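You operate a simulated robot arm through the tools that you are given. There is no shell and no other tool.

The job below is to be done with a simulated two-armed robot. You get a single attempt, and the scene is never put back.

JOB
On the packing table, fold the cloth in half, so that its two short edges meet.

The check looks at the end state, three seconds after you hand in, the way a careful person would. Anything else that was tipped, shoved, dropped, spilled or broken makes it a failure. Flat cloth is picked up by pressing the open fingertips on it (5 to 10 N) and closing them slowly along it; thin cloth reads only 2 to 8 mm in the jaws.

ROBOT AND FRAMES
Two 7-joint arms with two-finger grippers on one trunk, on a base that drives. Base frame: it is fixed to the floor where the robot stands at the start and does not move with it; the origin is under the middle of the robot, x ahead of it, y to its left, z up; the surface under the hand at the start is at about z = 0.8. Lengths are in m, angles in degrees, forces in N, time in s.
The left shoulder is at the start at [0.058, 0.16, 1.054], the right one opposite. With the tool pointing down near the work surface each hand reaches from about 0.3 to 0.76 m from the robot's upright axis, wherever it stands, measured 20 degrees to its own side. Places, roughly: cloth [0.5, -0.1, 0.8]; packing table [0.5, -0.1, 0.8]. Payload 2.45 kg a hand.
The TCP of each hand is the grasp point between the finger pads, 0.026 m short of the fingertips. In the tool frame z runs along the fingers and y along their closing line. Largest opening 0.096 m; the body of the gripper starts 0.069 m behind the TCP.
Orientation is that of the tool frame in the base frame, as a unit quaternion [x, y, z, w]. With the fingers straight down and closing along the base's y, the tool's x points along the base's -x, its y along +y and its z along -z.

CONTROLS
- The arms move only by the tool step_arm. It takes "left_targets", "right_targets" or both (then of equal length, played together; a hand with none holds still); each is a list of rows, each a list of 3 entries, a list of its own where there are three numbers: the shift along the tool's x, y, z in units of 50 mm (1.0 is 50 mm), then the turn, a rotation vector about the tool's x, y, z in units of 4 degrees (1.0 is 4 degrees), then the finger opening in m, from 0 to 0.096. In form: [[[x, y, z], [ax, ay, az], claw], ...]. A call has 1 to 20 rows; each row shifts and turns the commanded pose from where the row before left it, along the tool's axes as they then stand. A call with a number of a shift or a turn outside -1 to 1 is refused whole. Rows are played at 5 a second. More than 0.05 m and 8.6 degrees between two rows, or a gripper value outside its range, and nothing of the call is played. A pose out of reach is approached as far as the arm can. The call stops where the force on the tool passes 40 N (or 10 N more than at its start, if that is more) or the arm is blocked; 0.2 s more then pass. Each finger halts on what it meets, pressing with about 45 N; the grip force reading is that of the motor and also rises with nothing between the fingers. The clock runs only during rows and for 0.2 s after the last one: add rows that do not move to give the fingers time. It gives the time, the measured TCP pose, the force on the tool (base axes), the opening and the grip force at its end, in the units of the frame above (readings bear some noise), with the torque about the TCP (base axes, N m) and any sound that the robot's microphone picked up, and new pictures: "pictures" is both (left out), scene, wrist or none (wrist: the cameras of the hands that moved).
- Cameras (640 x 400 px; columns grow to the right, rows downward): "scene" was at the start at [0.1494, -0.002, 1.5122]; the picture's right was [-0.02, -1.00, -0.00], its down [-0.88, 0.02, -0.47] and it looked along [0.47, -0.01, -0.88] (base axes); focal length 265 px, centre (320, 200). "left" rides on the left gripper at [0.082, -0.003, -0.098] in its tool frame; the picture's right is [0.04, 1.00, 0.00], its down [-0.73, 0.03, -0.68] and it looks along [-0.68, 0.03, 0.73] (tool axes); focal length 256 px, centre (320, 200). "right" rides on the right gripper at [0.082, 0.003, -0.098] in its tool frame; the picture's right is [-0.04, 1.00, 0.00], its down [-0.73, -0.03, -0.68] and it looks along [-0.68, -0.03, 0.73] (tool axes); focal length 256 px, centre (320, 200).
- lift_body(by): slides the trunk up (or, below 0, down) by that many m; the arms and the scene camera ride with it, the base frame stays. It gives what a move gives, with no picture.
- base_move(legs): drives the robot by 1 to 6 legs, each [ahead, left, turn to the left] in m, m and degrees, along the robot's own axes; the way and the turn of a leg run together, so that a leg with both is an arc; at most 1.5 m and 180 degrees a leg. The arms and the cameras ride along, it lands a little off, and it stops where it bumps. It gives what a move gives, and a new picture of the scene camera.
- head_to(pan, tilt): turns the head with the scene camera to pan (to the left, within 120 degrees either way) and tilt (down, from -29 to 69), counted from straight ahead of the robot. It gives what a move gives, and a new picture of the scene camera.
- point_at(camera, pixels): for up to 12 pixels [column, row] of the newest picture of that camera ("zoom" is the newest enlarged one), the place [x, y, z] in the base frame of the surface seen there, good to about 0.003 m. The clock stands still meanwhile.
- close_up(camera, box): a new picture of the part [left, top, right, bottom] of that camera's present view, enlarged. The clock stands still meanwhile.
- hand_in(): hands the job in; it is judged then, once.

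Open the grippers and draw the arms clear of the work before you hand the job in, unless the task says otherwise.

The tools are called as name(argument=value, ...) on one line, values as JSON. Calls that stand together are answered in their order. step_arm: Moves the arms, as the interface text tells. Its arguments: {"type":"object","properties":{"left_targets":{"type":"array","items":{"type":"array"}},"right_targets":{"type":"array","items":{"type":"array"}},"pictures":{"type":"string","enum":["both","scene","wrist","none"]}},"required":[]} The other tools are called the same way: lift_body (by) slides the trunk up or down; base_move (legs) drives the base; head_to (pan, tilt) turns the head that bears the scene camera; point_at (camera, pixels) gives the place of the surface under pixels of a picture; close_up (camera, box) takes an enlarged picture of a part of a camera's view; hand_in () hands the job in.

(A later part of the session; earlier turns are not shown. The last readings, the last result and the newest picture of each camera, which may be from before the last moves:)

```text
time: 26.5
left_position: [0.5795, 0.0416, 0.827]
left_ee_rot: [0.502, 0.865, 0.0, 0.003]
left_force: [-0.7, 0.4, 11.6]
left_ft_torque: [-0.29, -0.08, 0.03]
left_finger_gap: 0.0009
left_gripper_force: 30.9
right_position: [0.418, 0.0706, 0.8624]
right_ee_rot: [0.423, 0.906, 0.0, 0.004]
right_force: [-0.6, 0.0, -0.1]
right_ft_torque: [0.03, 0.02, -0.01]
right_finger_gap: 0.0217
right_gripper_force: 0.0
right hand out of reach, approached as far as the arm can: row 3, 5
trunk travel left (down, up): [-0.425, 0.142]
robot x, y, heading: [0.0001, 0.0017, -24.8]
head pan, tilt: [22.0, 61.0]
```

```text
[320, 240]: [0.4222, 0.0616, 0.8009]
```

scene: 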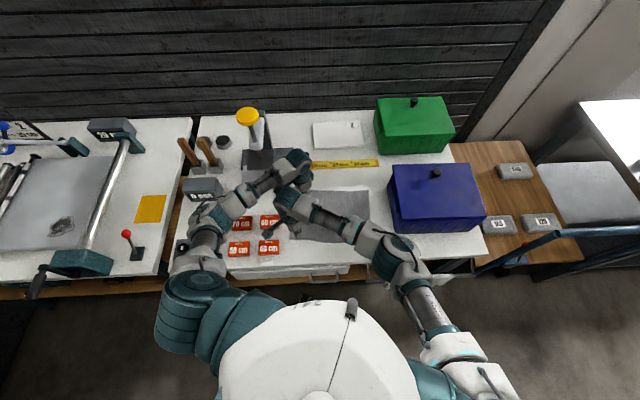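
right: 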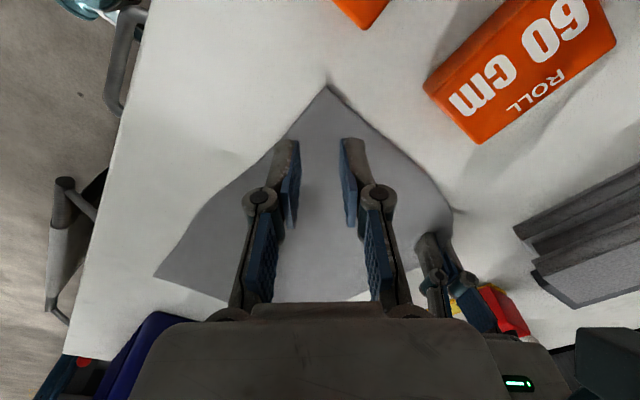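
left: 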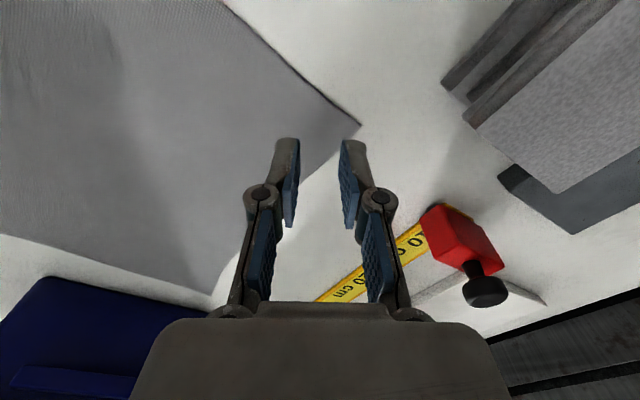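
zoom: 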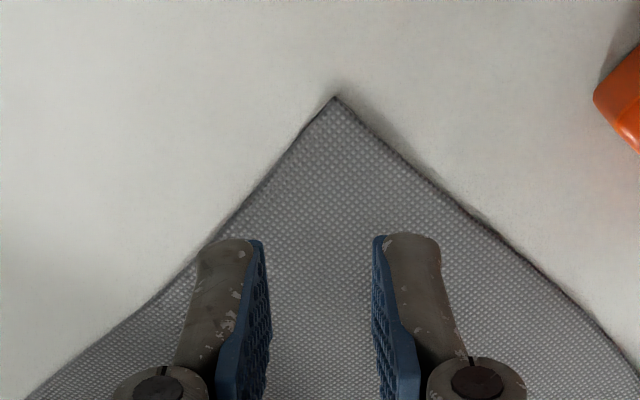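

The left gap reads 0.9 mm with 11.6 N; I check whether the left pinch still holds the cloth.

close_up(camera="left", box=[160, 40, 480, 240])

close_up(camera="right", box=[380, 160, 580, 285])

```text
2.00 times, centred on (320, 140) of left
```

zoom: 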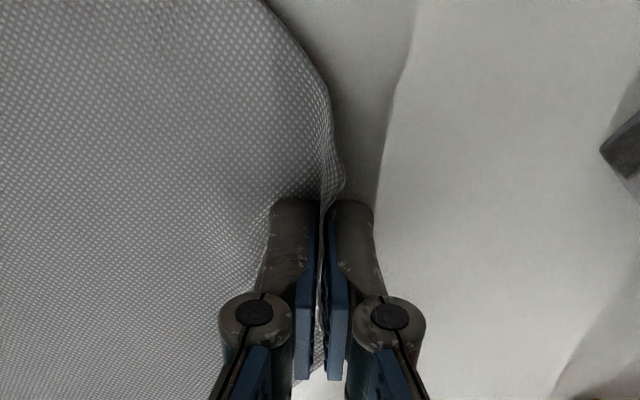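

```text
3.20 times, centred on (480, 222) of right
```

zoom: 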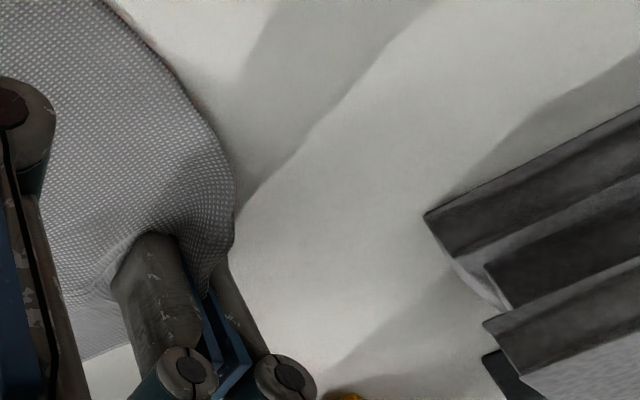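

Cloth is firmly gathered between the left pads. I lift the left by 5 mm to stop it pressing, and shift the right 9 mm toward the corner while lowering to 0.84.

step_arm(left_targets=[[[0, 0, -0.1], [0, 0, 0], 0.0], [[0, 0, 0], [0, 0, 0], 0.0], [[0, 0, 0], [0, 0, 0], 0.0]], right_targets=[[[0.18, 0.06, 0.2], [0, 0, 0], 0.022], [[0, 0, 0.2], [0, 0, 0], 0.022], [[0, 0, 0], [0, 0, 0], 0.022]], pictures="none")

close_up(camera="right", box=[200, 50, 440, 200])

```text
time: 27.3
left_position: [0.5792, 0.0424, 0.8315]
left_ee_rot: [0.502, 0.865, 0.0, 0.002]
left_force: [-1.1, 0.7, 5.2]
left_ft_torque: [-0.01, -0.01, -0.03]
left_finger_gap: 0.0043
left_gripper_force: 31.8
right_position: [0.4191, 0.0707, 0.8532]
right_ee_rot: [0.424, 0.906, 0.0, 0.004]
right_force: [-0.6, -1.2, 0.5]
right_ft_torque: [-0.01, -0.02, 0.0]
right_finger_gap: 0.022
right_gripper_force: 0.0
right hand out of reach, approached as far as the arm can: row 1
trunk travel left (down, up): [-0.425, 0.142]
robot x, y, heading: [-0.0001, -0.0021, -25.1]
head pan, tilt: [22.0, 61.0]
```

```text
2.67 times, centred on (320, 125) of right
```

zoom: 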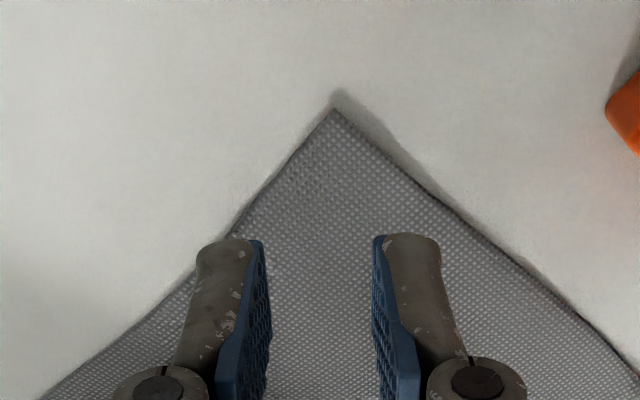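

The right arm is at a joint limit with this wrist yaw. I rotate the right hand 20° back toward its natural yaw and retry the shift, staying above the cloth.

step_arm(right_targets=[[[0, 0, -0.2], [0, 0, -1], 0.022], [[0, 0, 0], [0, 0, -1], 0.022], [[0, 0, 0], [0, 0, -1], 0.022], [[0, 0, 0], [0, 0, -1], 0.022], [[0, 0, 0], [0, 0, -1], 0.022], [[0, 0, 0], [0, 0, 0], 0.022]], pictures="wrist")

close_up(camera="right", box=[200, 50, 440, 200])

```text
time: 28.7
left_position: [0.5792, 0.0423, 0.8321]
left_ee_rot: [0.502, 0.865, 0.0, 0.004]
left_force: [0.3, -1.2, 0.9]
left_ft_torque: [-0.01, 0.01, 0.01]
left_finger_gap: 0.0015
left_gripper_force: 29.2
right_position: [0.4193, 0.0733, 0.8628]
right_ee_rot: [0.259, 0.966, -0.001, 0.003]
right_force: [0.5, 0.6, 0.5]
right_ft_torque: [0.02, -0.01, -0.01]
right_finger_gap: 0.0221
right_gripper_force: 0.1
trunk travel left (down, up): [-0.425, 0.142]
robot x, y, heading: [-0.0017, 0.0001, -25.2]
head pan, tilt: [22.0, 61.0]
```

right: 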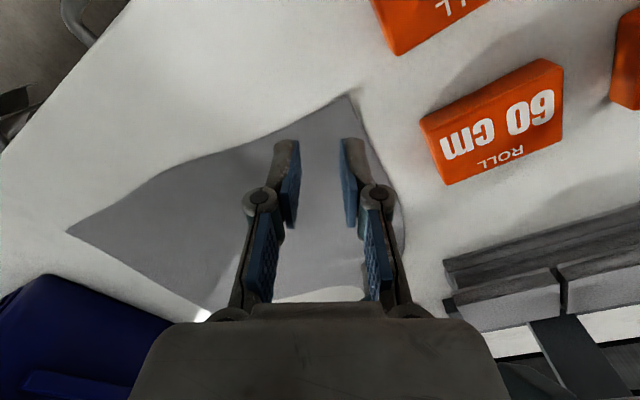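

```text
2.67 times, centred on (320, 125) of right
```

zoom: 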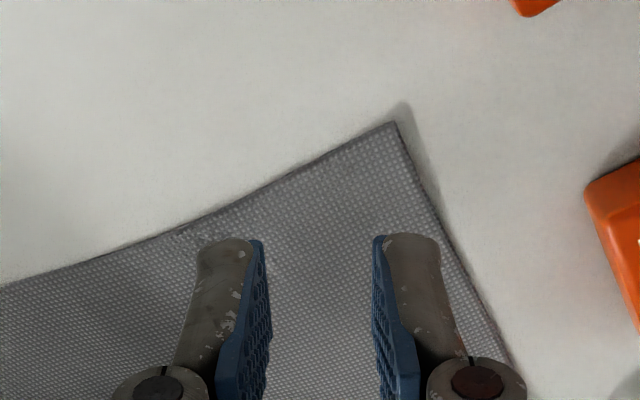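

No limit now (yaw −30°). Corner is at zoom (395,123); I shift 9.5 mm toward it and descend to about 0.838.

step_arm(right_targets=[[[0.19, -0.06, 0.2], [0, 0, 0], 0.022], [[0, 0, 0.28], [0, 0, 0], 0.022], [[0, 0, 0], [0, 0, 0], 0.022], [[0, 0, 0], [0, 0, 0], 0.022]], pictures="none")

close_up(camera="right", box=[200, 70, 440, 220])

```text
time: 29.7
left_position: [0.5784, 0.0424, 0.8314]
left_ee_rot: [0.502, 0.865, 0.0, 0.004]
left_force: [-0.1, 0.6, -0.3]
left_ft_torque: [-0.01, 0.01, -0.01]
left_finger_gap: 0.0052
left_gripper_force: 34.5
right_position: [0.4076, 0.0749, 0.8382]
right_ee_rot: [0.26, 0.966, -0.001, 0.004]
right_force: [0.1, 0.1, 0.2]
right_ft_torque: [-0.01, -0.02, -0.04]
right_finger_gap: 0.0217
right_gripper_force: 0.2
trunk travel left (down, up): [-0.425, 0.142]
robot x, y, heading: [0.0027, -0.0011, -25.3]
head pan, tilt: [22.0, 61.0]
```

```text
2.67 times, centred on (320, 145) of right
```

zoom: 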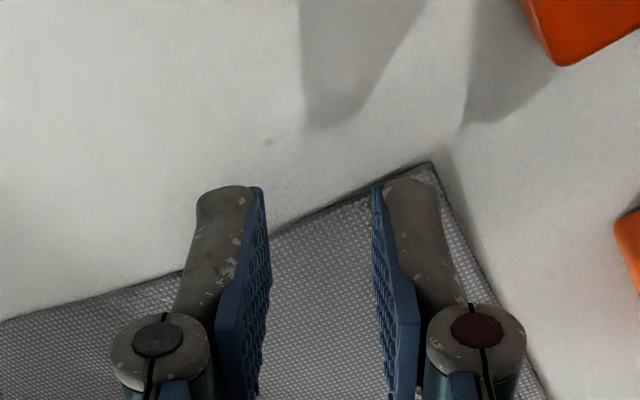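

The left finger barely overlaps the cloth (near edge passes at zoom (240,245)), so I shift 8 mm along the closing line and 3 mm back, then go down to near contact.

step_arm(right_targets=[[[-0.06, 0.16, 0], [0, 0, 0], 0.022], [[0, 0, 0.12], [0, 0, 0], 0.022], [[0, 0, 0.08], [0, 0, 0], 0.022], [[0, 0, 0], [0, 0, 0], 0.022], [[0, 0, 0], [0, 0, 0], 0.022]], pictures="none")

close_up(camera="right", box=[200, 70, 440, 220])

```text
time: 30.9
left_position: [0.5796, 0.0421, 0.8317]
left_ee_rot: [0.501, 0.865, 0.0, 0.003]
left_force: [0.9, 1.4, -0.7]
left_ft_torque: [-0.03, 0.04, 0.03]
left_finger_gap: 0.0049
left_gripper_force: 31.2
right_position: [0.4065, 0.0748, 0.829]
right_ee_rot: [0.26, 0.966, -0.001, 0.003]
right_force: [-0.6, -0.7, -0.1]
right_ft_torque: [0.01, 0.06, -0.02]
right_finger_gap: 0.022
right_gripper_force: 0.1
right hand out of reach, approached as far as the arm can: row 1
trunk travel left (down, up): [-0.425, 0.142]
robot x, y, heading: [0.0007, -0.0029, -25.1]
head pan, tilt: [22.0, 61.0]
```

```text
2.67 times, centred on (320, 145) of right
```

zoom: 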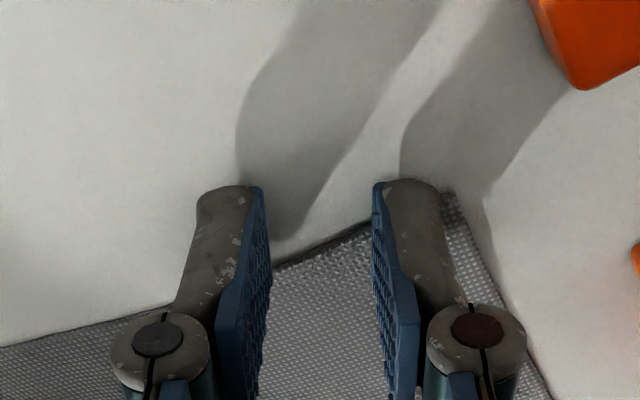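

The right arm can't reach further left from this stance, and pinching far from the corner would leave a folded tail. I release the left pinch, raise both hands and change the stance (turn back 10° to the left).

step_arm(left_targets=[[[0, 0, 0.04], [0, 0, 0], 0.004], [[0, 0, 0], [0, 0, 0], 0.01], [[0, 0, 0], [0, 0, 0], 0.02], [[0, 0, 0], [0, 0, 0], 0.03], [[0, 0, -0.2], [0, 0, 0], 0.03], [[0, 0, -0.8], [0, 0, 0], 0.03], [[0, 0, -0.9], [0, 0, 0], 0.03], [[0, 0, -0.9], [0, 0, 0], 0.03], [[0, 0, -0.9], [0, 0, 0], 0.03], [[0, 0, -0.9], [0, 0, 0], 0.03]], right_targets=[[[0, 0, -0.3], [0, 0, 0], 0.022], [[0, 0, -0.5], [0, 0, 0], 0.022], [[0, 0, -0.8], [0, 0, 0], 0.022], [[0, 0, -0.8], [0, 0, 0], 0.022], [[-0.2, -0.6, -0.6], [0, 0, 0], 0.022], [[-0.2, -0.8, -0.4], [0, 0, 0], 0.022], [[-0.2, -0.8, -0.4], [0, 0, 0], 0.022], [[-0.2, -0.8, -0.4], [0, 0, 0], 0.022], [[-0.2, -0.8, -0.4], [0, 0, 0], 0.022], [[0, -0.8, 0], [0, 0, 0], 0.022]])

```text
time: 33.1
left_position: [0.5758, 0.0421, 1.0634]
left_ee_rot: [0.501, 0.865, 0.001, 0.002]
left_force: [-0.5, 0.1, 0.2]
left_ft_torque: [0.04, -0.01, 0.0]
left_finger_gap: 0.0299
left_gripper_force: 0.0
right_position: [0.3326, -0.1524, 1.0564]
right_ee_rot: [0.261, 0.965, -0.001, 0.004]
right_force: [-0.1, -0.6, 0.3]
right_ft_torque: [-0.01, -0.05, -0.01]
right_finger_gap: 0.0222
right_gripper_force: 0.1
trunk travel left (down, up): [-0.425, 0.142]
robot x, y, heading: [-0.0013, -0.0034, -25.1]
head pan, tilt: [22.0, 61.0]
```

scene: 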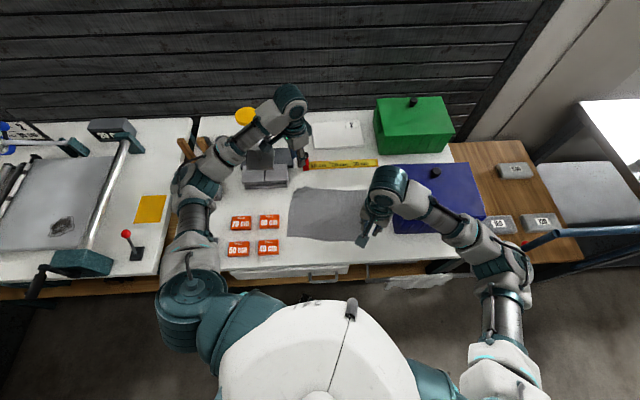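
right: 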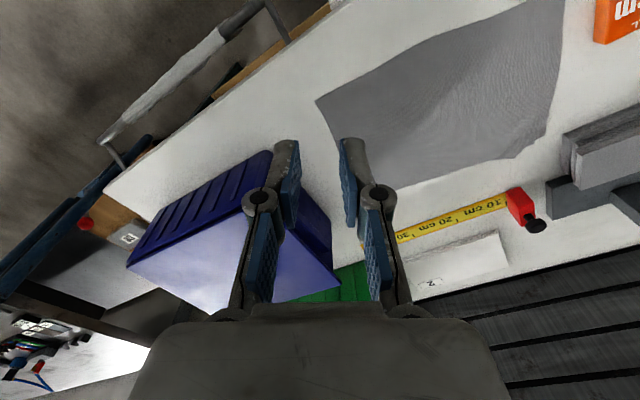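
left: 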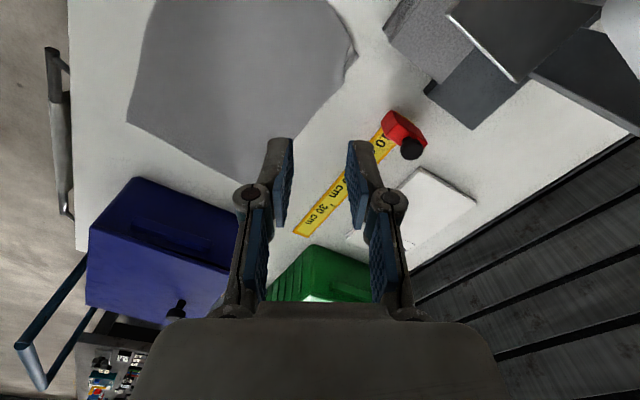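

The far-left corner looks gathered now. Before turning the base I move the left hand away from the press, and then look closer at the cloth.

step_arm(left_targets=[[[-0.3, -0.8, -0.3], [0, 0, 0], 0.03], [[-0.3, -0.8, -0.3], [0, 0, 0], 0.03], [[0, -0.9, -0.3], [0, 0, 0], 0.03], [[0.2, -0.9, -0.3], [0, 0, 0], 0.03]], pictures="wrist")

close_up(camera="left", box=[60, 0, 420, 225])

close_up(camera="scene", box=[230, 150, 430, 275])

```text
time: 34.1
left_position: [0.4365, -0.0631, 1.1248]
left_ee_rot: [0.501, 0.866, 0.001, 0.004]
left_force: [-0.4, -0.5, 0.5]
left_ft_torque: [0.04, -0.03, -0.02]
left_finger_gap: 0.0301
left_gripper_force: 0.1
right_position: [0.333, -0.1523, 1.0558]
right_ee_rot: [0.261, 0.965, 0.0, 0.003]
right_force: [-0.3, -0.7, 0.4]
right_ft_torque: [0.02, 0.03, 0.01]
right_finger_gap: 0.0221
right_gripper_force: 0.1
trunk travel left (down, up): [-0.425, 0.142]
robot x, y, heading: [-0.0001, -0.0004, -25.2]
head pan, tilt: [22.0, 61.0]
```

left: 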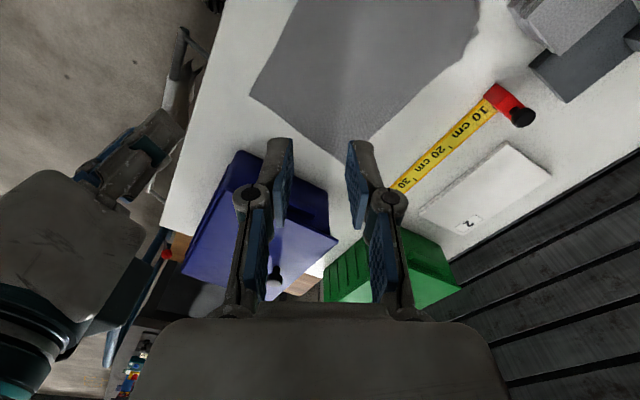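

```text
1.78 times, centred on (240, 112) of left
```

zoom: 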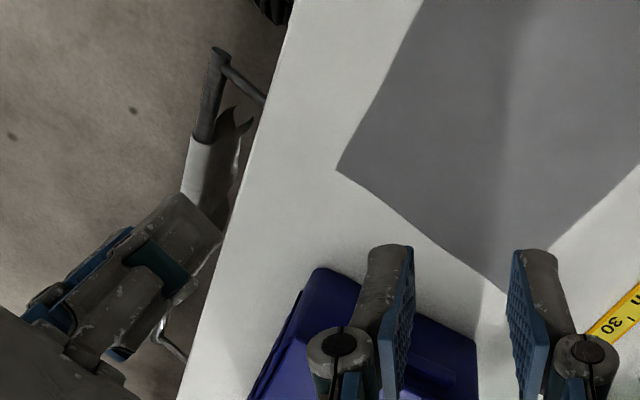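

```text
3.20 times, centred on (330, 212) of scene
```

zoom: 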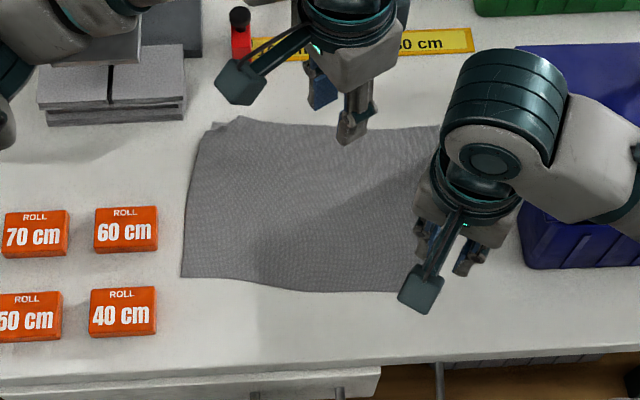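

Cloth lies flat apart from a small bump at the far-left corner. I turn the base 10° to the left and re-aim the head.

base_move(legs=[[0, 0, 10]])

head_to(pan=12, tilt=61)

close_up(camera="scene", box=[210, 130, 450, 280])

```text
time: 35.2
left_position: [0.4403, 0.0085, 1.1243]
left_ee_rot: [0.425, 0.905, 0.001, 0.003]
left_force: [0.5, -0.3, -0.9]
left_ft_torque: [-0.03, 0.01, -0.04]
left_finger_gap: 0.0302
left_gripper_force: 0.1
right_position: [0.3545, -0.0955, 1.0551]
right_ee_rot: [0.177, 0.984, 0.002, 0.003]
right_force: [0.1, 0.1, -0.5]
right_ft_torque: [-0.04, 0.02, -0.01]
right_finger_gap: 0.0221
right_gripper_force: 0.0
trunk travel left (down, up): [-0.425, 0.142]
robot x, y, heading: [-0.0025, 0.0025, -15.3]
head pan, tilt: [22.0, 61.0]
```

scene: 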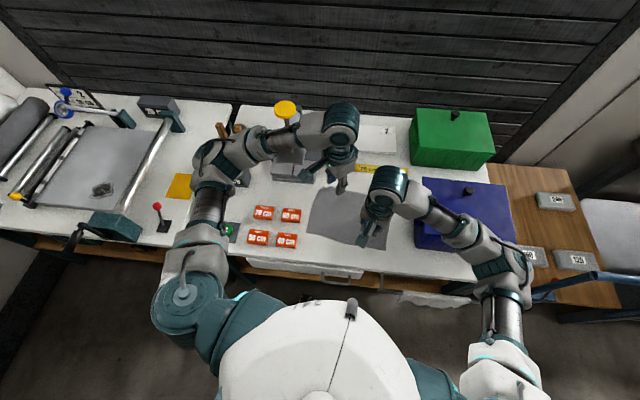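

```text
time: 35.9
left_position: [0.4383, 0.0127, 1.1258]
left_ee_rot: [0.425, 0.905, 0.001, 0.005]
left_force: [-0.3, 0.5, -0.6]
left_ft_torque: [0.01, -0.01, 0.01]
left_finger_gap: 0.0302
left_gripper_force: 0.0
right_position: [0.3518, -0.0926, 1.0571]
right_ee_rot: [0.178, 0.984, 0.0, 0.005]
right_force: [-0.2, 0.5, 0.2]
right_ft_torque: [0.05, 0.02, 0.01]
right_finger_gap: 0.0219
right_gripper_force: 0.1
trunk travel left (down, up): [-0.425, 0.142]
robot x, y, heading: [0.0016, 0.0032, -15.5]
head pan, tilt: [12.0, 61.0]
```

scene: 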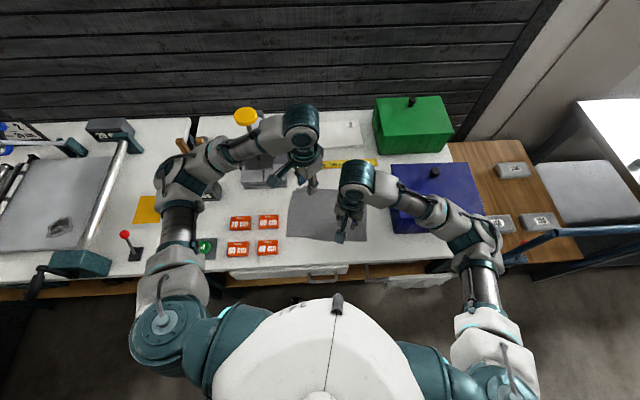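

```text
2.67 times, centred on (330, 205) of scene
```

zoom: 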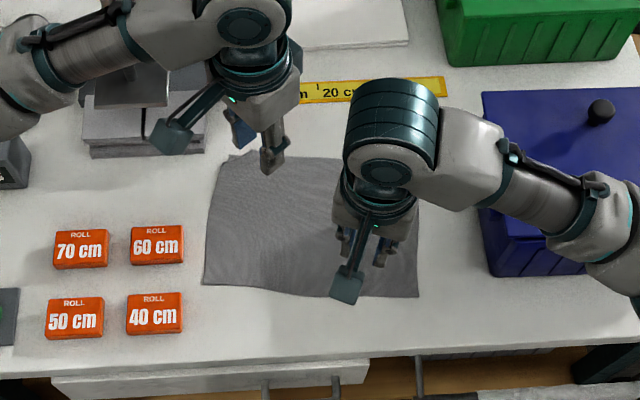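

I first move the left hand over the far-left corner (clear of the right), rotating the right wrist meanwhile, then bring the right hand above the near-left corner.

step_arm(left_targets=[[[-0.335, 0.62, 0.3], [0, 0, 1], 0.024], [[-0.335, 0.62, 0.3], [0, 0, 1], 0.024], [[-0.335, 0.62, 0.3], [0, 0, 0.5], 0.024], [[-0.335, 0.62, 0.3], [0, 0, 0], 0.024], [[0, 0, 0], [0, 0, 0], 0.024], [[0, 0, 0], [0, 0, 0], 0.024], [[0, 0, 0], [0, 0, 0], 0.024], [[0, 0, 0], [0, 0, 0], 0.024], [[0, 0, 0], [0, 0, 0], 0.024], [[0, 0, 0], [0, 0, 0], 0.024], [[0, 0, 0], [0, 0, 0], 0.024], [[0, 0, 0], [0, 0, 0], 0.024], [[0, 0, 0], [0, 0, 0], 0.024], [[0, 0, 0], [0, 0, 0], 0.024]], right_targets=[[[0, 0, 0], [0, 0, 1], 0.022], [[0, 0, 0], [0, 0, 1], 0.022], [[0, 0, 0], [0, 0, 1], 0.022], [[0, 0, 0], [0, 0, 1], 0.022], [[0, 0, 0], [0, 0, 1], 0.022], [[0, 0, 0], [0, 0, 1], 0.022], [[0, 0, 0], [0, 0, 1], 0.022], [[0, 0, 0], [0, 0, 1], 0.022], [[0.416, 0.6, 0.3], [0, 0, 0.6], 0.022], [[0.416, 0.6, 0.3], [0, 0, 0], 0.022], [[0.416, 0.6, 0.3], [0, 0, 0], 0.022], [[0.416, 0.6, 0.3], [0, 0, 0], 0.022], [[0.416, 0.6, 0.3], [0, 0, 0], 0.022], [[0, 0, 0], [0, 0, 0], 0.022]])

```text
time: 38.9
left_position: [0.579, 0.0227, 1.0646]
left_ee_rot: [0.503, 0.864, 0.001, 0.005]
left_force: [0.5, 0.0, -0.4]
left_ft_torque: [0.0, -0.02, 0.02]
left_finger_gap: 0.0242
left_gripper_force: 0.0
right_position: [0.4151, 0.0779, 0.9834]
right_ee_rot: [0.461, 0.887, 0.0, 0.005]
right_force: [0.1, -0.4, 0.5]
right_ft_torque: [-0.01, -0.04, -0.02]
right_finger_gap: 0.0219
right_gripper_force: 0.0
trunk travel left (down, up): [-0.425, 0.142]
robot x, y, heading: [-0.0031, 0.0026, -15.4]
head pan, tilt: [12.0, 61.0]
```

scene: 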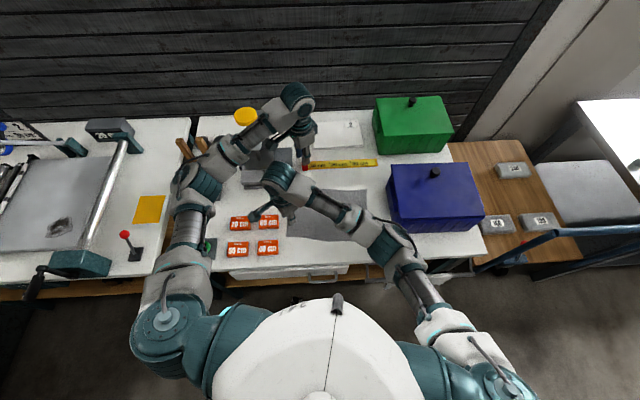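
right: 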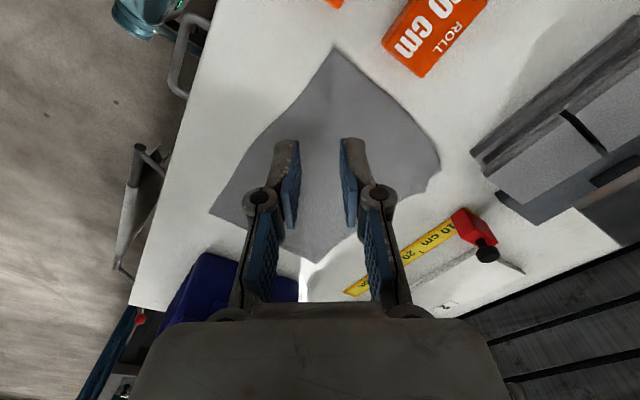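
left: 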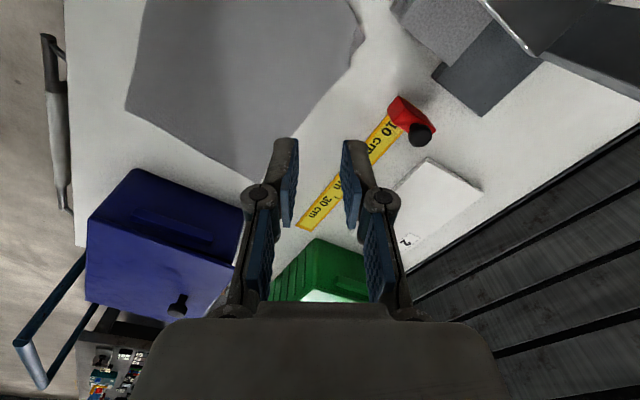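

No reach warnings. I measure the cloth corners from the hands' cameras before descending.

point_at(camera="right", pixels=[[335, 50], [335, 60], [320, 75], [360, 75], [440, 165], [215, 212], [303, 258]])

point_at(camera="left", pixels=[[364, 35], [355, 60], [127, 107], [245, 183], [345, 80]])

close_up(camera="left", box=[260, 0, 440, 112])

```text
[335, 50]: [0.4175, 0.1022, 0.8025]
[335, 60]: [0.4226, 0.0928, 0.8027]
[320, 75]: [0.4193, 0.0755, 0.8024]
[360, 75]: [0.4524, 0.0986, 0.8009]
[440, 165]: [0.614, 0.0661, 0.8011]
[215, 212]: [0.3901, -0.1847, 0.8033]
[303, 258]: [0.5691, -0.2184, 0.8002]
```

```text
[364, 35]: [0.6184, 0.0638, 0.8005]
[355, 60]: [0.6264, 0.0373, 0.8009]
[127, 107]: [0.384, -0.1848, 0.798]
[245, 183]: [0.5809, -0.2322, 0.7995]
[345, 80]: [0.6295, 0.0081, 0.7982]
```

```text
3.56 times, centred on (350, 56) of left
```

zoom: 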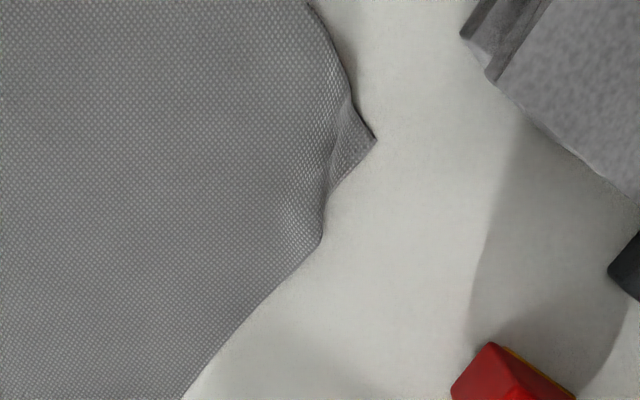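

Near-left corner is at about (0.416,0.101), far-left tip at (0.62,0.062). I lower the right hand to 0.85 with a small shift toward the pick point (0.424,0.090).

step_arm(right_targets=[[[0.05, 0.14, 0.85], [0, 0, 0], 0.022], [[0.05, 0.14, 0.85], [0, 0, 0], 0.022], [[0, 0, 0.85], [0, 0, 0], 0.022], [[0, 0, 0], [0, 0, 0], 0.022], [[0, 0, 0], [0, 0, 0], 0.022]], pictures="scene")

close_up(camera="right", box=[200, 60, 440, 210])

```text
time: 40.1
left_position: [0.5799, 0.0221, 1.0647]
left_ee_rot: [0.503, 0.864, 0.002, 0.005]
left_force: [0.3, -0.4, -0.5]
left_ft_torque: [0.0, 0.02, 0.01]
left_finger_gap: 0.024
left_gripper_force: 0.1
right_position: [0.422, 0.0905, 0.8537]
right_ee_rot: [0.46, 0.888, 0.001, 0.004]
right_force: [-1.0, -0.3, -0.6]
right_ft_torque: [0.01, 0.01, 0.0]
right_finger_gap: 0.0221
right_gripper_force: 0.1
trunk travel left (down, up): [-0.425, 0.142]
robot x, y, heading: [-0.0005, -0.001, -15.5]
head pan, tilt: [12.0, 61.0]
```

scene: 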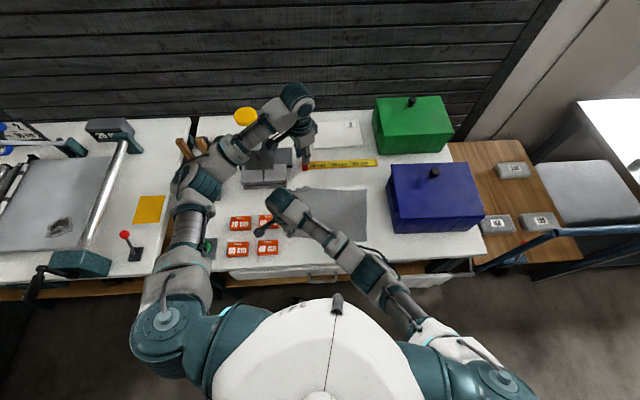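

```text
2.67 times, centred on (320, 135) of right
```

zoom: 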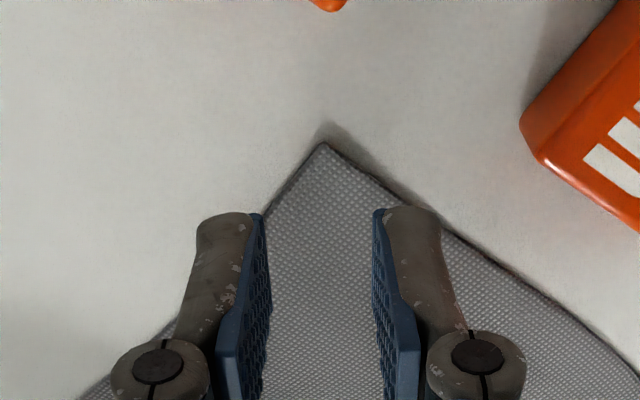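

The corner is centred between the fingers, 14 mm ahead of the axis – ideal. I lower to near contact.

step_arm(right_targets=[[[0, 0, 0.3], [0, 0, 0], 0.022], [[0, 0, 0.2], [0, 0, 0], 0.022], [[0, 0, 0], [0, 0, 0], 0.022], [[0, 0, 0], [0, 0, 0], 0.022]], pictures="none")

close_up(camera="right", box=[200, 70, 440, 220])

```text
time: 41.1
left_position: [0.5787, 0.0227, 1.0652]
left_ee_rot: [0.503, 0.864, 0.001, 0.004]
left_force: [-0.8, 1.4, 0.8]
left_ft_torque: [0.01, -0.01, -0.01]
left_finger_gap: 0.0242
left_gripper_force: 0.2
right_position: [0.4299, 0.0792, 0.8298]
right_ee_rot: [0.464, 0.886, -0.003, 0.011]
right_force: [0.0, -0.3, -0.2]
right_ft_torque: [0.04, 0.01, -0.03]
right_finger_gap: 0.022
right_gripper_force: 0.0
trunk travel left (down, up): [-0.425, 0.142]
robot x, y, heading: [0.0013, 0.0024, -15.3]
head pan, tilt: [12.0, 61.0]
```

```text
2.67 times, centred on (320, 145) of right
```

zoom: 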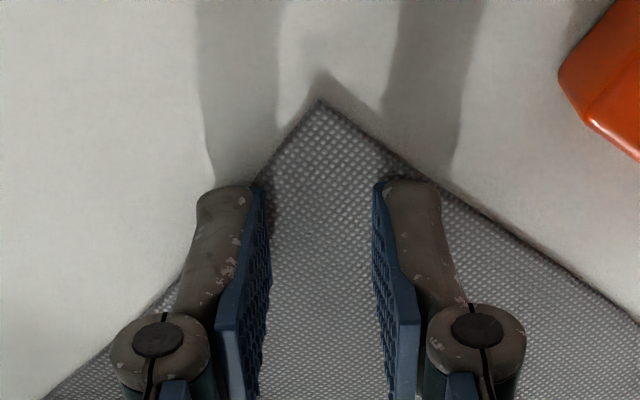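

The hand slid sideways ~13 mm and tilted slightly while descending, as if the arm is touching something. I check the right forearm's height over the table edge.

close_up(camera="scene", box=[230, 160, 470, 330])

point_at(camera="zoom", pixels=[[150, 120], [215, 165], [290, 225], [350, 290], [410, 350], [170, 85], [95, 180], [300, 290]])

```text
2.35 times, centred on (350, 245) of scene
```

zoom: 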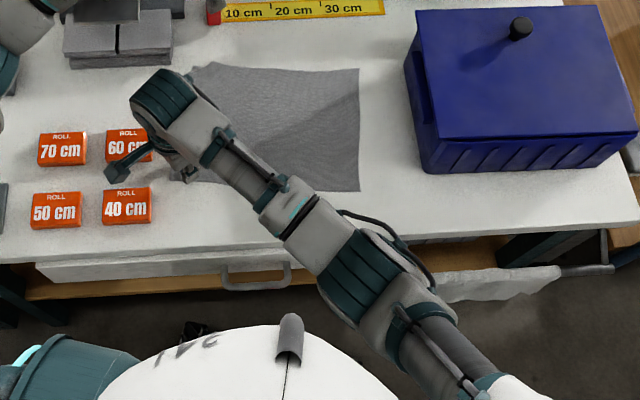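

```text
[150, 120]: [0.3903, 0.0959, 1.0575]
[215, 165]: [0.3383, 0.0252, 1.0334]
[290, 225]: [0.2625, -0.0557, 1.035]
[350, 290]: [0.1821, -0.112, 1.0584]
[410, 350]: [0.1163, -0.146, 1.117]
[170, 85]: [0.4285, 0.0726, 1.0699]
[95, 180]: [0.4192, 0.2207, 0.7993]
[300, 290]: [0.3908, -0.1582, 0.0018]
```

The elbow (0.18,−0.11) is squeezed against the robot's own torso, which is the limit. Better plan: stand further left (y≈+0.2, heading −25°) for picking, and later let the base strafe right to carry the edge over. I first raise and draw both hands back.

step_arm(left_targets=[[[0, 0, 0], [0, 0, 0], 0.024], [[0, 0, 0], [0, 0, 0], 0.024], [[0, 0, 0], [0, 0, 0], 0.024], [[0, 0, 0], [0, 0, 0], 0.024], [[0, 0, 0], [0, 0, 0], 0.024], [[0, 0, 0], [0, 0, 0], 0.024], [[0, 0, 0], [0, 0, 0], 0.024], [[0, 0, 0], [0, 0, 0], 0.024], [[0.43, -0.6, -0.37], [0, 0, 0], 0.024], [[0.43, -0.6, -0.37], [0, 0, 0], 0.024], [[0.43, -0.6, -0.37], [0, 0, 0], 0.024], [[0, 0, 0], [0, 0, 0], 0.024]], right_targets=[[[0, 0, -0.5], [0, 0, 0], 0.022], [[0, 0, -0.9], [0, 0, 0], 0.022], [[0, 0, -0.9], [0, 0, 0], 0.022], [[0, 0, -0.9], [0, 0, 0], 0.022], [[0, 0, -0.9], [0, 0, 0], 0.022], [[-0.68, -0.63, 0], [0, 0, 0], 0.022], [[-0.68, -0.63, 0], [0, 0, 0], 0.022], [[-0.68, -0.63, 0], [0, 0, 0], 0.022], [[-0.68, -0.63, 0], [0, 0, 0], 0.022], [[-0.68, -0.63, 0], [0, 0, 0], 0.022], [[0, 0, 0], [0, 0, 0], 0.022], [[0, 0, 0], [0, 0, 0], 0.022]], pictures="scene")

```text
time: 43.7
left_position: [0.4679, 0.0367, 1.1204]
left_ee_rot: [0.503, 0.864, 0.001, 0.004]
left_force: [0.2, 0.4, 0.4]
left_ft_torque: [0.03, 0.02, 0.04]
left_finger_gap: 0.0238
left_gripper_force: 0.0
right_position: [0.392, -0.1403, 1.0381]
right_ee_rot: [0.46, 0.888, 0.0, 0.004]
right_force: [1.2, -0.4, 0.1]
right_ft_torque: [0.01, 0.02, -0.01]
right_finger_gap: 0.0217
right_gripper_force: 0.1
trunk travel left (down, up): [-0.425, 0.142]
robot x, y, heading: [-0.0004, -0.0002, -15.4]
head pan, tilt: [12.0, 61.0]
```

scene: 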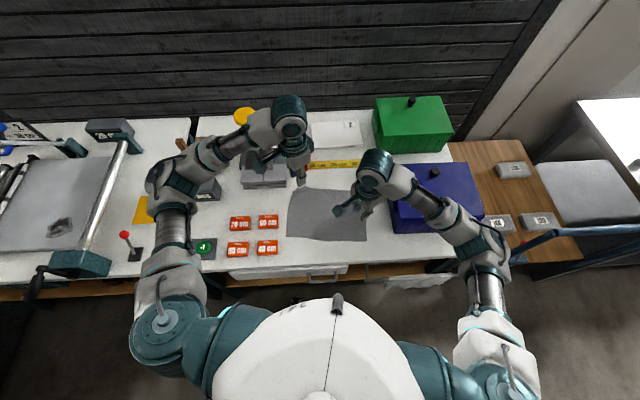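

Both hands are high and apart. I drive: turn −9.6°, then shift to about (−0.03, 0.20).

base_move(legs=[[0, 0, -9.6], [-0.112, 0.1685, 0]])

head_to(pan=18, tilt=61)

```text
time: 46.0
left_position: [0.4406, 0.1572, 1.1207]
left_ee_rot: [0.573, 0.82, 0.003, 0.003]
left_force: [-0.6, -0.8, 0.2]
left_ft_torque: [0.03, -0.04, -0.03]
left_finger_gap: 0.0238
left_gripper_force: 0.1
right_position: [0.3346, -0.004, 1.0368]
right_ee_rot: [0.531, 0.847, 0.002, 0.004]
right_force: [0.2, -0.3, -0.4]
right_ft_torque: [0.04, 0.01, -0.01]
right_finger_gap: 0.0219
right_gripper_force: 0.0
trunk travel left (down, up): [-0.425, 0.142]
robot x, y, heading: [-0.0275, 0.202, -25.0]
head pan, tilt: [12.0, 61.0]
```

scene: 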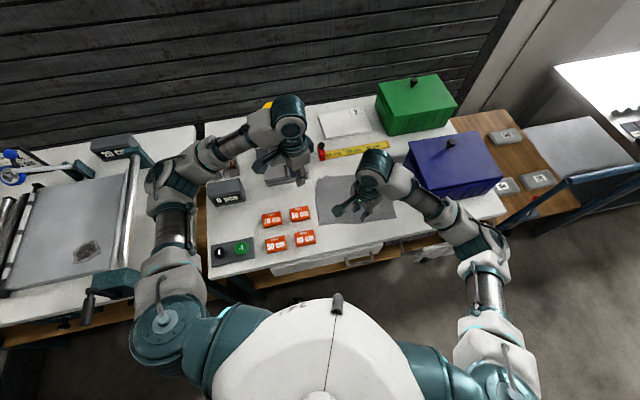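

```text
time: 46.7
left_position: [0.4362, 0.1576, 1.1239]
left_ee_rot: [0.574, 0.819, 0.003, 0.007]
left_force: [0.1, 0.2, -0.2]
left_ft_torque: [-0.03, -0.03, 0.01]
left_finger_gap: 0.0244
left_gripper_force: 0.1
right_position: [0.3326, -0.0014, 1.0395]
right_ee_rot: [0.531, 0.847, 0.003, 0.006]
right_force: [0.7, 0.6, -0.1]
right_ft_torque: [0.0, 0.02, -0.01]
right_finger_gap: 0.0221
right_gripper_force: 0.2
trunk travel left (down, up): [-0.425, 0.142]
robot x, y, heading: [-0.0238, 0.1993, -24.8]
head pan, tilt: [18.0, 61.0]
```

scene: 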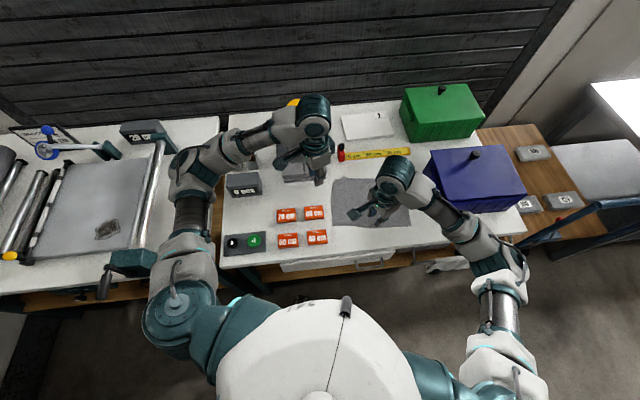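

The stance is reached: robot (−0.024, 0.199), heading −25°. Left hand goes straight to above the far-left corner, then the right to above the near-left one.

step_arm(left_targets=[[[-0.696, 0.372, 0], [0, 0, -1], 0.024], [[-0.696, 0.372, 0], [0, 0, -1], 0.024], [[-0.696, 0.372, 0], [0, 0, 0], 0.024], [[-0.696, 0.372, 0], [0, 0, 0], 0.024], [[-0.696, 0.372, 0], [0, 0, 0], 0.024], [[0, 0, 0.5], [0, 0, 0], 0.024], [[0, 0, 0.5], [0, 0, 0], 0.024], [[0, 0, 0], [0, 0, 0], 0.024], [[0, 0, 0], [0, 0, 0], 0.024]], right_targets=[[[0, 0, 0], [0, 0, 0], 0.022], [[0, 0, 0], [0, 0, 0], 0.022], [[0, 0, 0], [0, 0, 0], 0.022], [[0, 0, 0], [0, 0, 0], 0.022], [[0.283, 0.813, 0.4], [0, 0, 0], 0.022], [[0.283, 0.813, 0.4], [0, 0, 0], 0.022], [[0.283, 0.813, 0.4], [0, 0, 0], 0.022], [[0, 0, 0], [0, 0, 0], 0.022], [[0, 0, 0], [0, 0, 0], 0.022]])

```text
time: 48.7
left_position: [0.5935, 0.0393, 1.0771]
left_ee_rot: [0.514, 0.858, 0.003, 0.006]
left_force: [-0.8, 0.7, -0.1]
left_ft_torque: [0.01, -0.02, 0.04]
left_finger_gap: 0.0243
left_gripper_force: 0.0
right_position: [0.4242, 0.0923, 0.9795]
right_ee_rot: [0.532, 0.847, 0.001, 0.005]
right_force: [0.4, -0.9, 0.0]
right_ft_torque: [0.01, 0.07, 0.01]
right_finger_gap: 0.0219
right_gripper_force: 0.2
trunk travel left (down, up): [-0.425, 0.142]
robot x, y, heading: [-0.0309, 0.1991, -24.9]
head pan, tilt: [18.0, 61.0]
```

scene: 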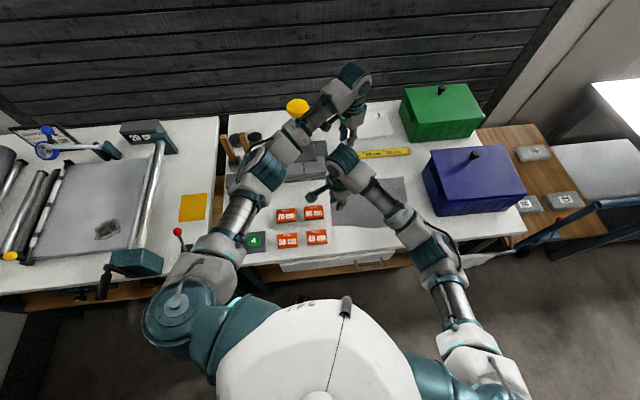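
right: 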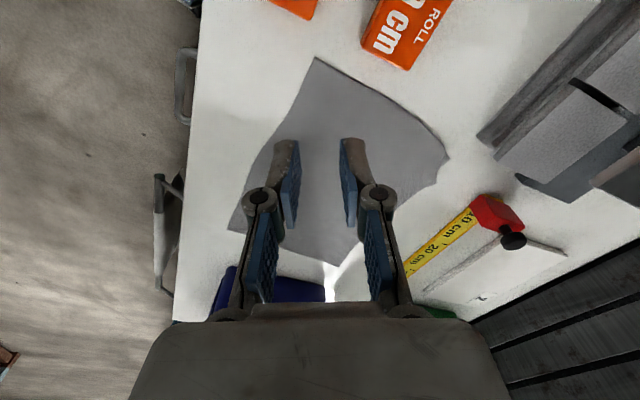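
left: 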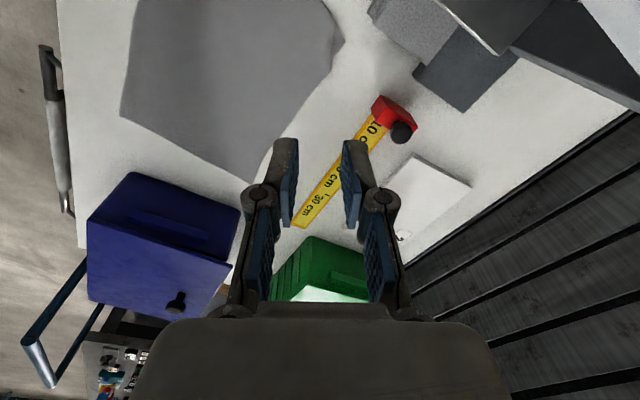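

All clear. I lower the right hand to about 0.85 above the near-left corner and check alignment.

step_arm(right_targets=[[[0, 0, 0.85], [0, 0, 0], 0.022], [[0, 0, 0.85], [0, 0, 0], 0.022], [[0, 0, 0.85], [0, 0, 0], 0.022], [[0, 0, 0], [0, 0, 0], 0.022], [[0, 0, 0], [0, 0, 0], 0.022]], pictures="none")

close_up(camera="right", box=[200, 60, 440, 210])

```text
time: 49.9
left_position: [0.5967, 0.0447, 1.0768]
left_ee_rot: [0.514, 0.858, 0.001, 0.006]
left_force: [-0.9, -0.5, -1.5]
left_ft_torque: [-0.02, -0.02, -0.01]
left_finger_gap: 0.0239
left_gripper_force: 0.1
right_position: [0.4279, 0.0927, 0.8539]
right_ee_rot: [0.531, 0.847, 0.001, 0.007]
right_force: [0.5, 0.0, 0.7]
right_ft_torque: [-0.03, 0.01, 0.03]
right_finger_gap: 0.0221
right_gripper_force: 0.0
trunk travel left (down, up): [-0.425, 0.142]
robot x, y, heading: [-0.0262, 0.2012, -25.2]
head pan, tilt: [18.0, 61.0]
```

```text
2.67 times, centred on (320, 135) of right
```

zoom: 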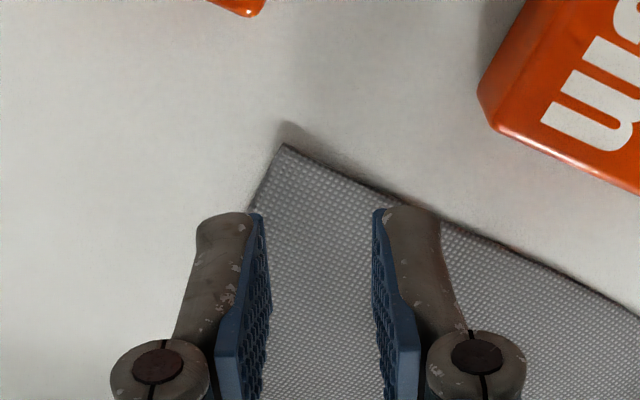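

Corner sits at about (13,−8) mm in the tool plane: both fingers will overlap the cloth. Shift 2 mm back and lower to near contact.

step_arm(right_targets=[[[-0.04, 0, 0.25], [0, 0, 0], 0.022], [[0, 0, 0.2], [0, 0, 0], 0.022], [[0, 0, 0.04], [0, 0, 0], 0.022], [[0, 0, 0], [0, 0, 0], 0.022]], pictures="none")

close_up(camera="right", box=[200, 70, 440, 220])

```text
time: 50.9
left_position: [0.5963, 0.0449, 1.0759]
left_ee_rot: [0.513, 0.858, 0.0, 0.007]
left_force: [0.1, -1.2, 0.1]
left_ft_torque: [0.04, 0.02, -0.01]
left_finger_gap: 0.0239
left_gripper_force: 0.0
right_position: [0.4291, 0.0906, 0.8279]
right_ee_rot: [0.533, 0.846, 0.001, 0.006]
right_force: [-0.3, 0.4, 0.7]
right_ft_torque: [-0.02, -0.03, 0.0]
right_finger_gap: 0.022
right_gripper_force: 0.0
trunk travel left (down, up): [-0.425, 0.142]
robot x, y, heading: [-0.0216, 0.2054, -24.7]
head pan, tilt: [18.0, 61.0]
```

```text
2.67 times, centred on (320, 145) of right
```

zoom: 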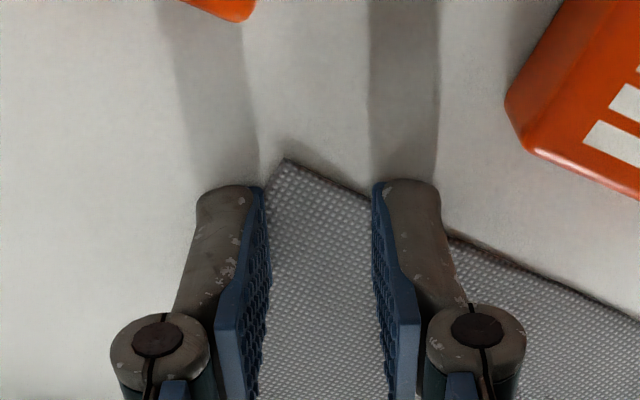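

Aligned and nearly touching (0.7 N). Press gently by 1.5 mm.

step_arm(right_targets=[[[0, 0, 0.03], [0, 0, 0], 0.022], [[0, 0, 0], [0, 0, 0], 0.022]], pictures="none")

```text
time: 51.5
left_position: [0.5976, 0.0449, 1.0778]
left_ee_rot: [0.513, 0.858, 0.001, 0.007]
left_force: [0.3, -0.5, -1.1]
left_ft_torque: [0.0, -0.03, -0.02]
left_finger_gap: 0.0238
left_gripper_force: 0.0
right_position: [0.4295, 0.0911, 0.8275]
right_ee_rot: [0.531, 0.847, 0.001, 0.007]
right_force: [0.5, 1.0, 7.4]
right_ft_torque: [-0.03, 0.08, -0.04]
right_finger_gap: 0.022
right_gripper_force: 0.0
trunk travel left (down, up): [-0.425, 0.142]
robot x, y, heading: [-0.0255, 0.2036, -24.5]
head pan, tilt: [18.0, 61.0]
```

7.4 N – in range. Now I close the right fingers slowly along the cloth.

step_arm(right_targets=[[[0, 0, 0], [0, 0, 0], 0.019], [[0, 0, 0], [0, 0, 0], 0.016], [[0, 0, 0], [0, 0, 0], 0.013], [[0, 0, 0], [0, 0, 0], 0.01], [[0, 0, 0], [0, 0, 0], 0.007], [[0, 0, 0], [0, 0, 0], 0.004], [[0, 0, 0], [0, 0, 0], 0.001], [[0, 0, 0], [0, 0, 0], 0.0], [[0, 0, 0], [0, 0, 0], 0.0]], pictures="none")

close_up(camera="right", box=[200, 70, 440, 220])

```text
time: 53.5
left_position: [0.5962, 0.046, 1.0763]
left_ee_rot: [0.514, 0.858, 0.002, 0.006]
left_force: [0.5, 0.0, 0.7]
left_ft_torque: [-0.02, 0.0, -0.01]
left_finger_gap: 0.024
left_gripper_force: 0.1
right_position: [0.4287, 0.0906, 0.8279]
right_ee_rot: [0.531, 0.847, 0.0, 0.008]
right_force: [-0.1, 0.1, 3.6]
right_ft_torque: [-0.03, 0.07, 0.0]
right_finger_gap: 0.0032
right_gripper_force: 30.6
trunk travel left (down, up): [-0.425, 0.142]
robot x, y, heading: [-0.0267, 0.203, -24.9]
head pan, tilt: [18.0, 61.0]
```

```text
2.67 times, centred on (320, 145) of right
```

zoom: 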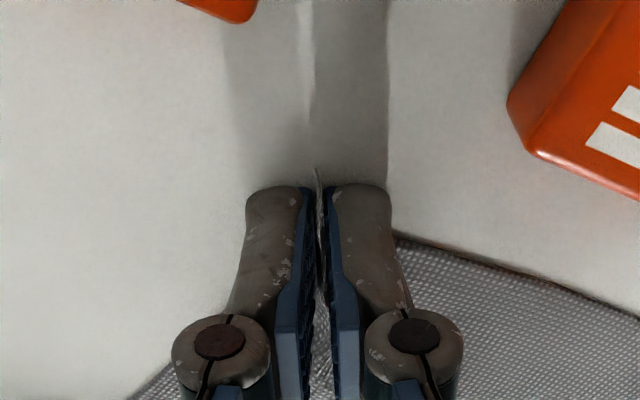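

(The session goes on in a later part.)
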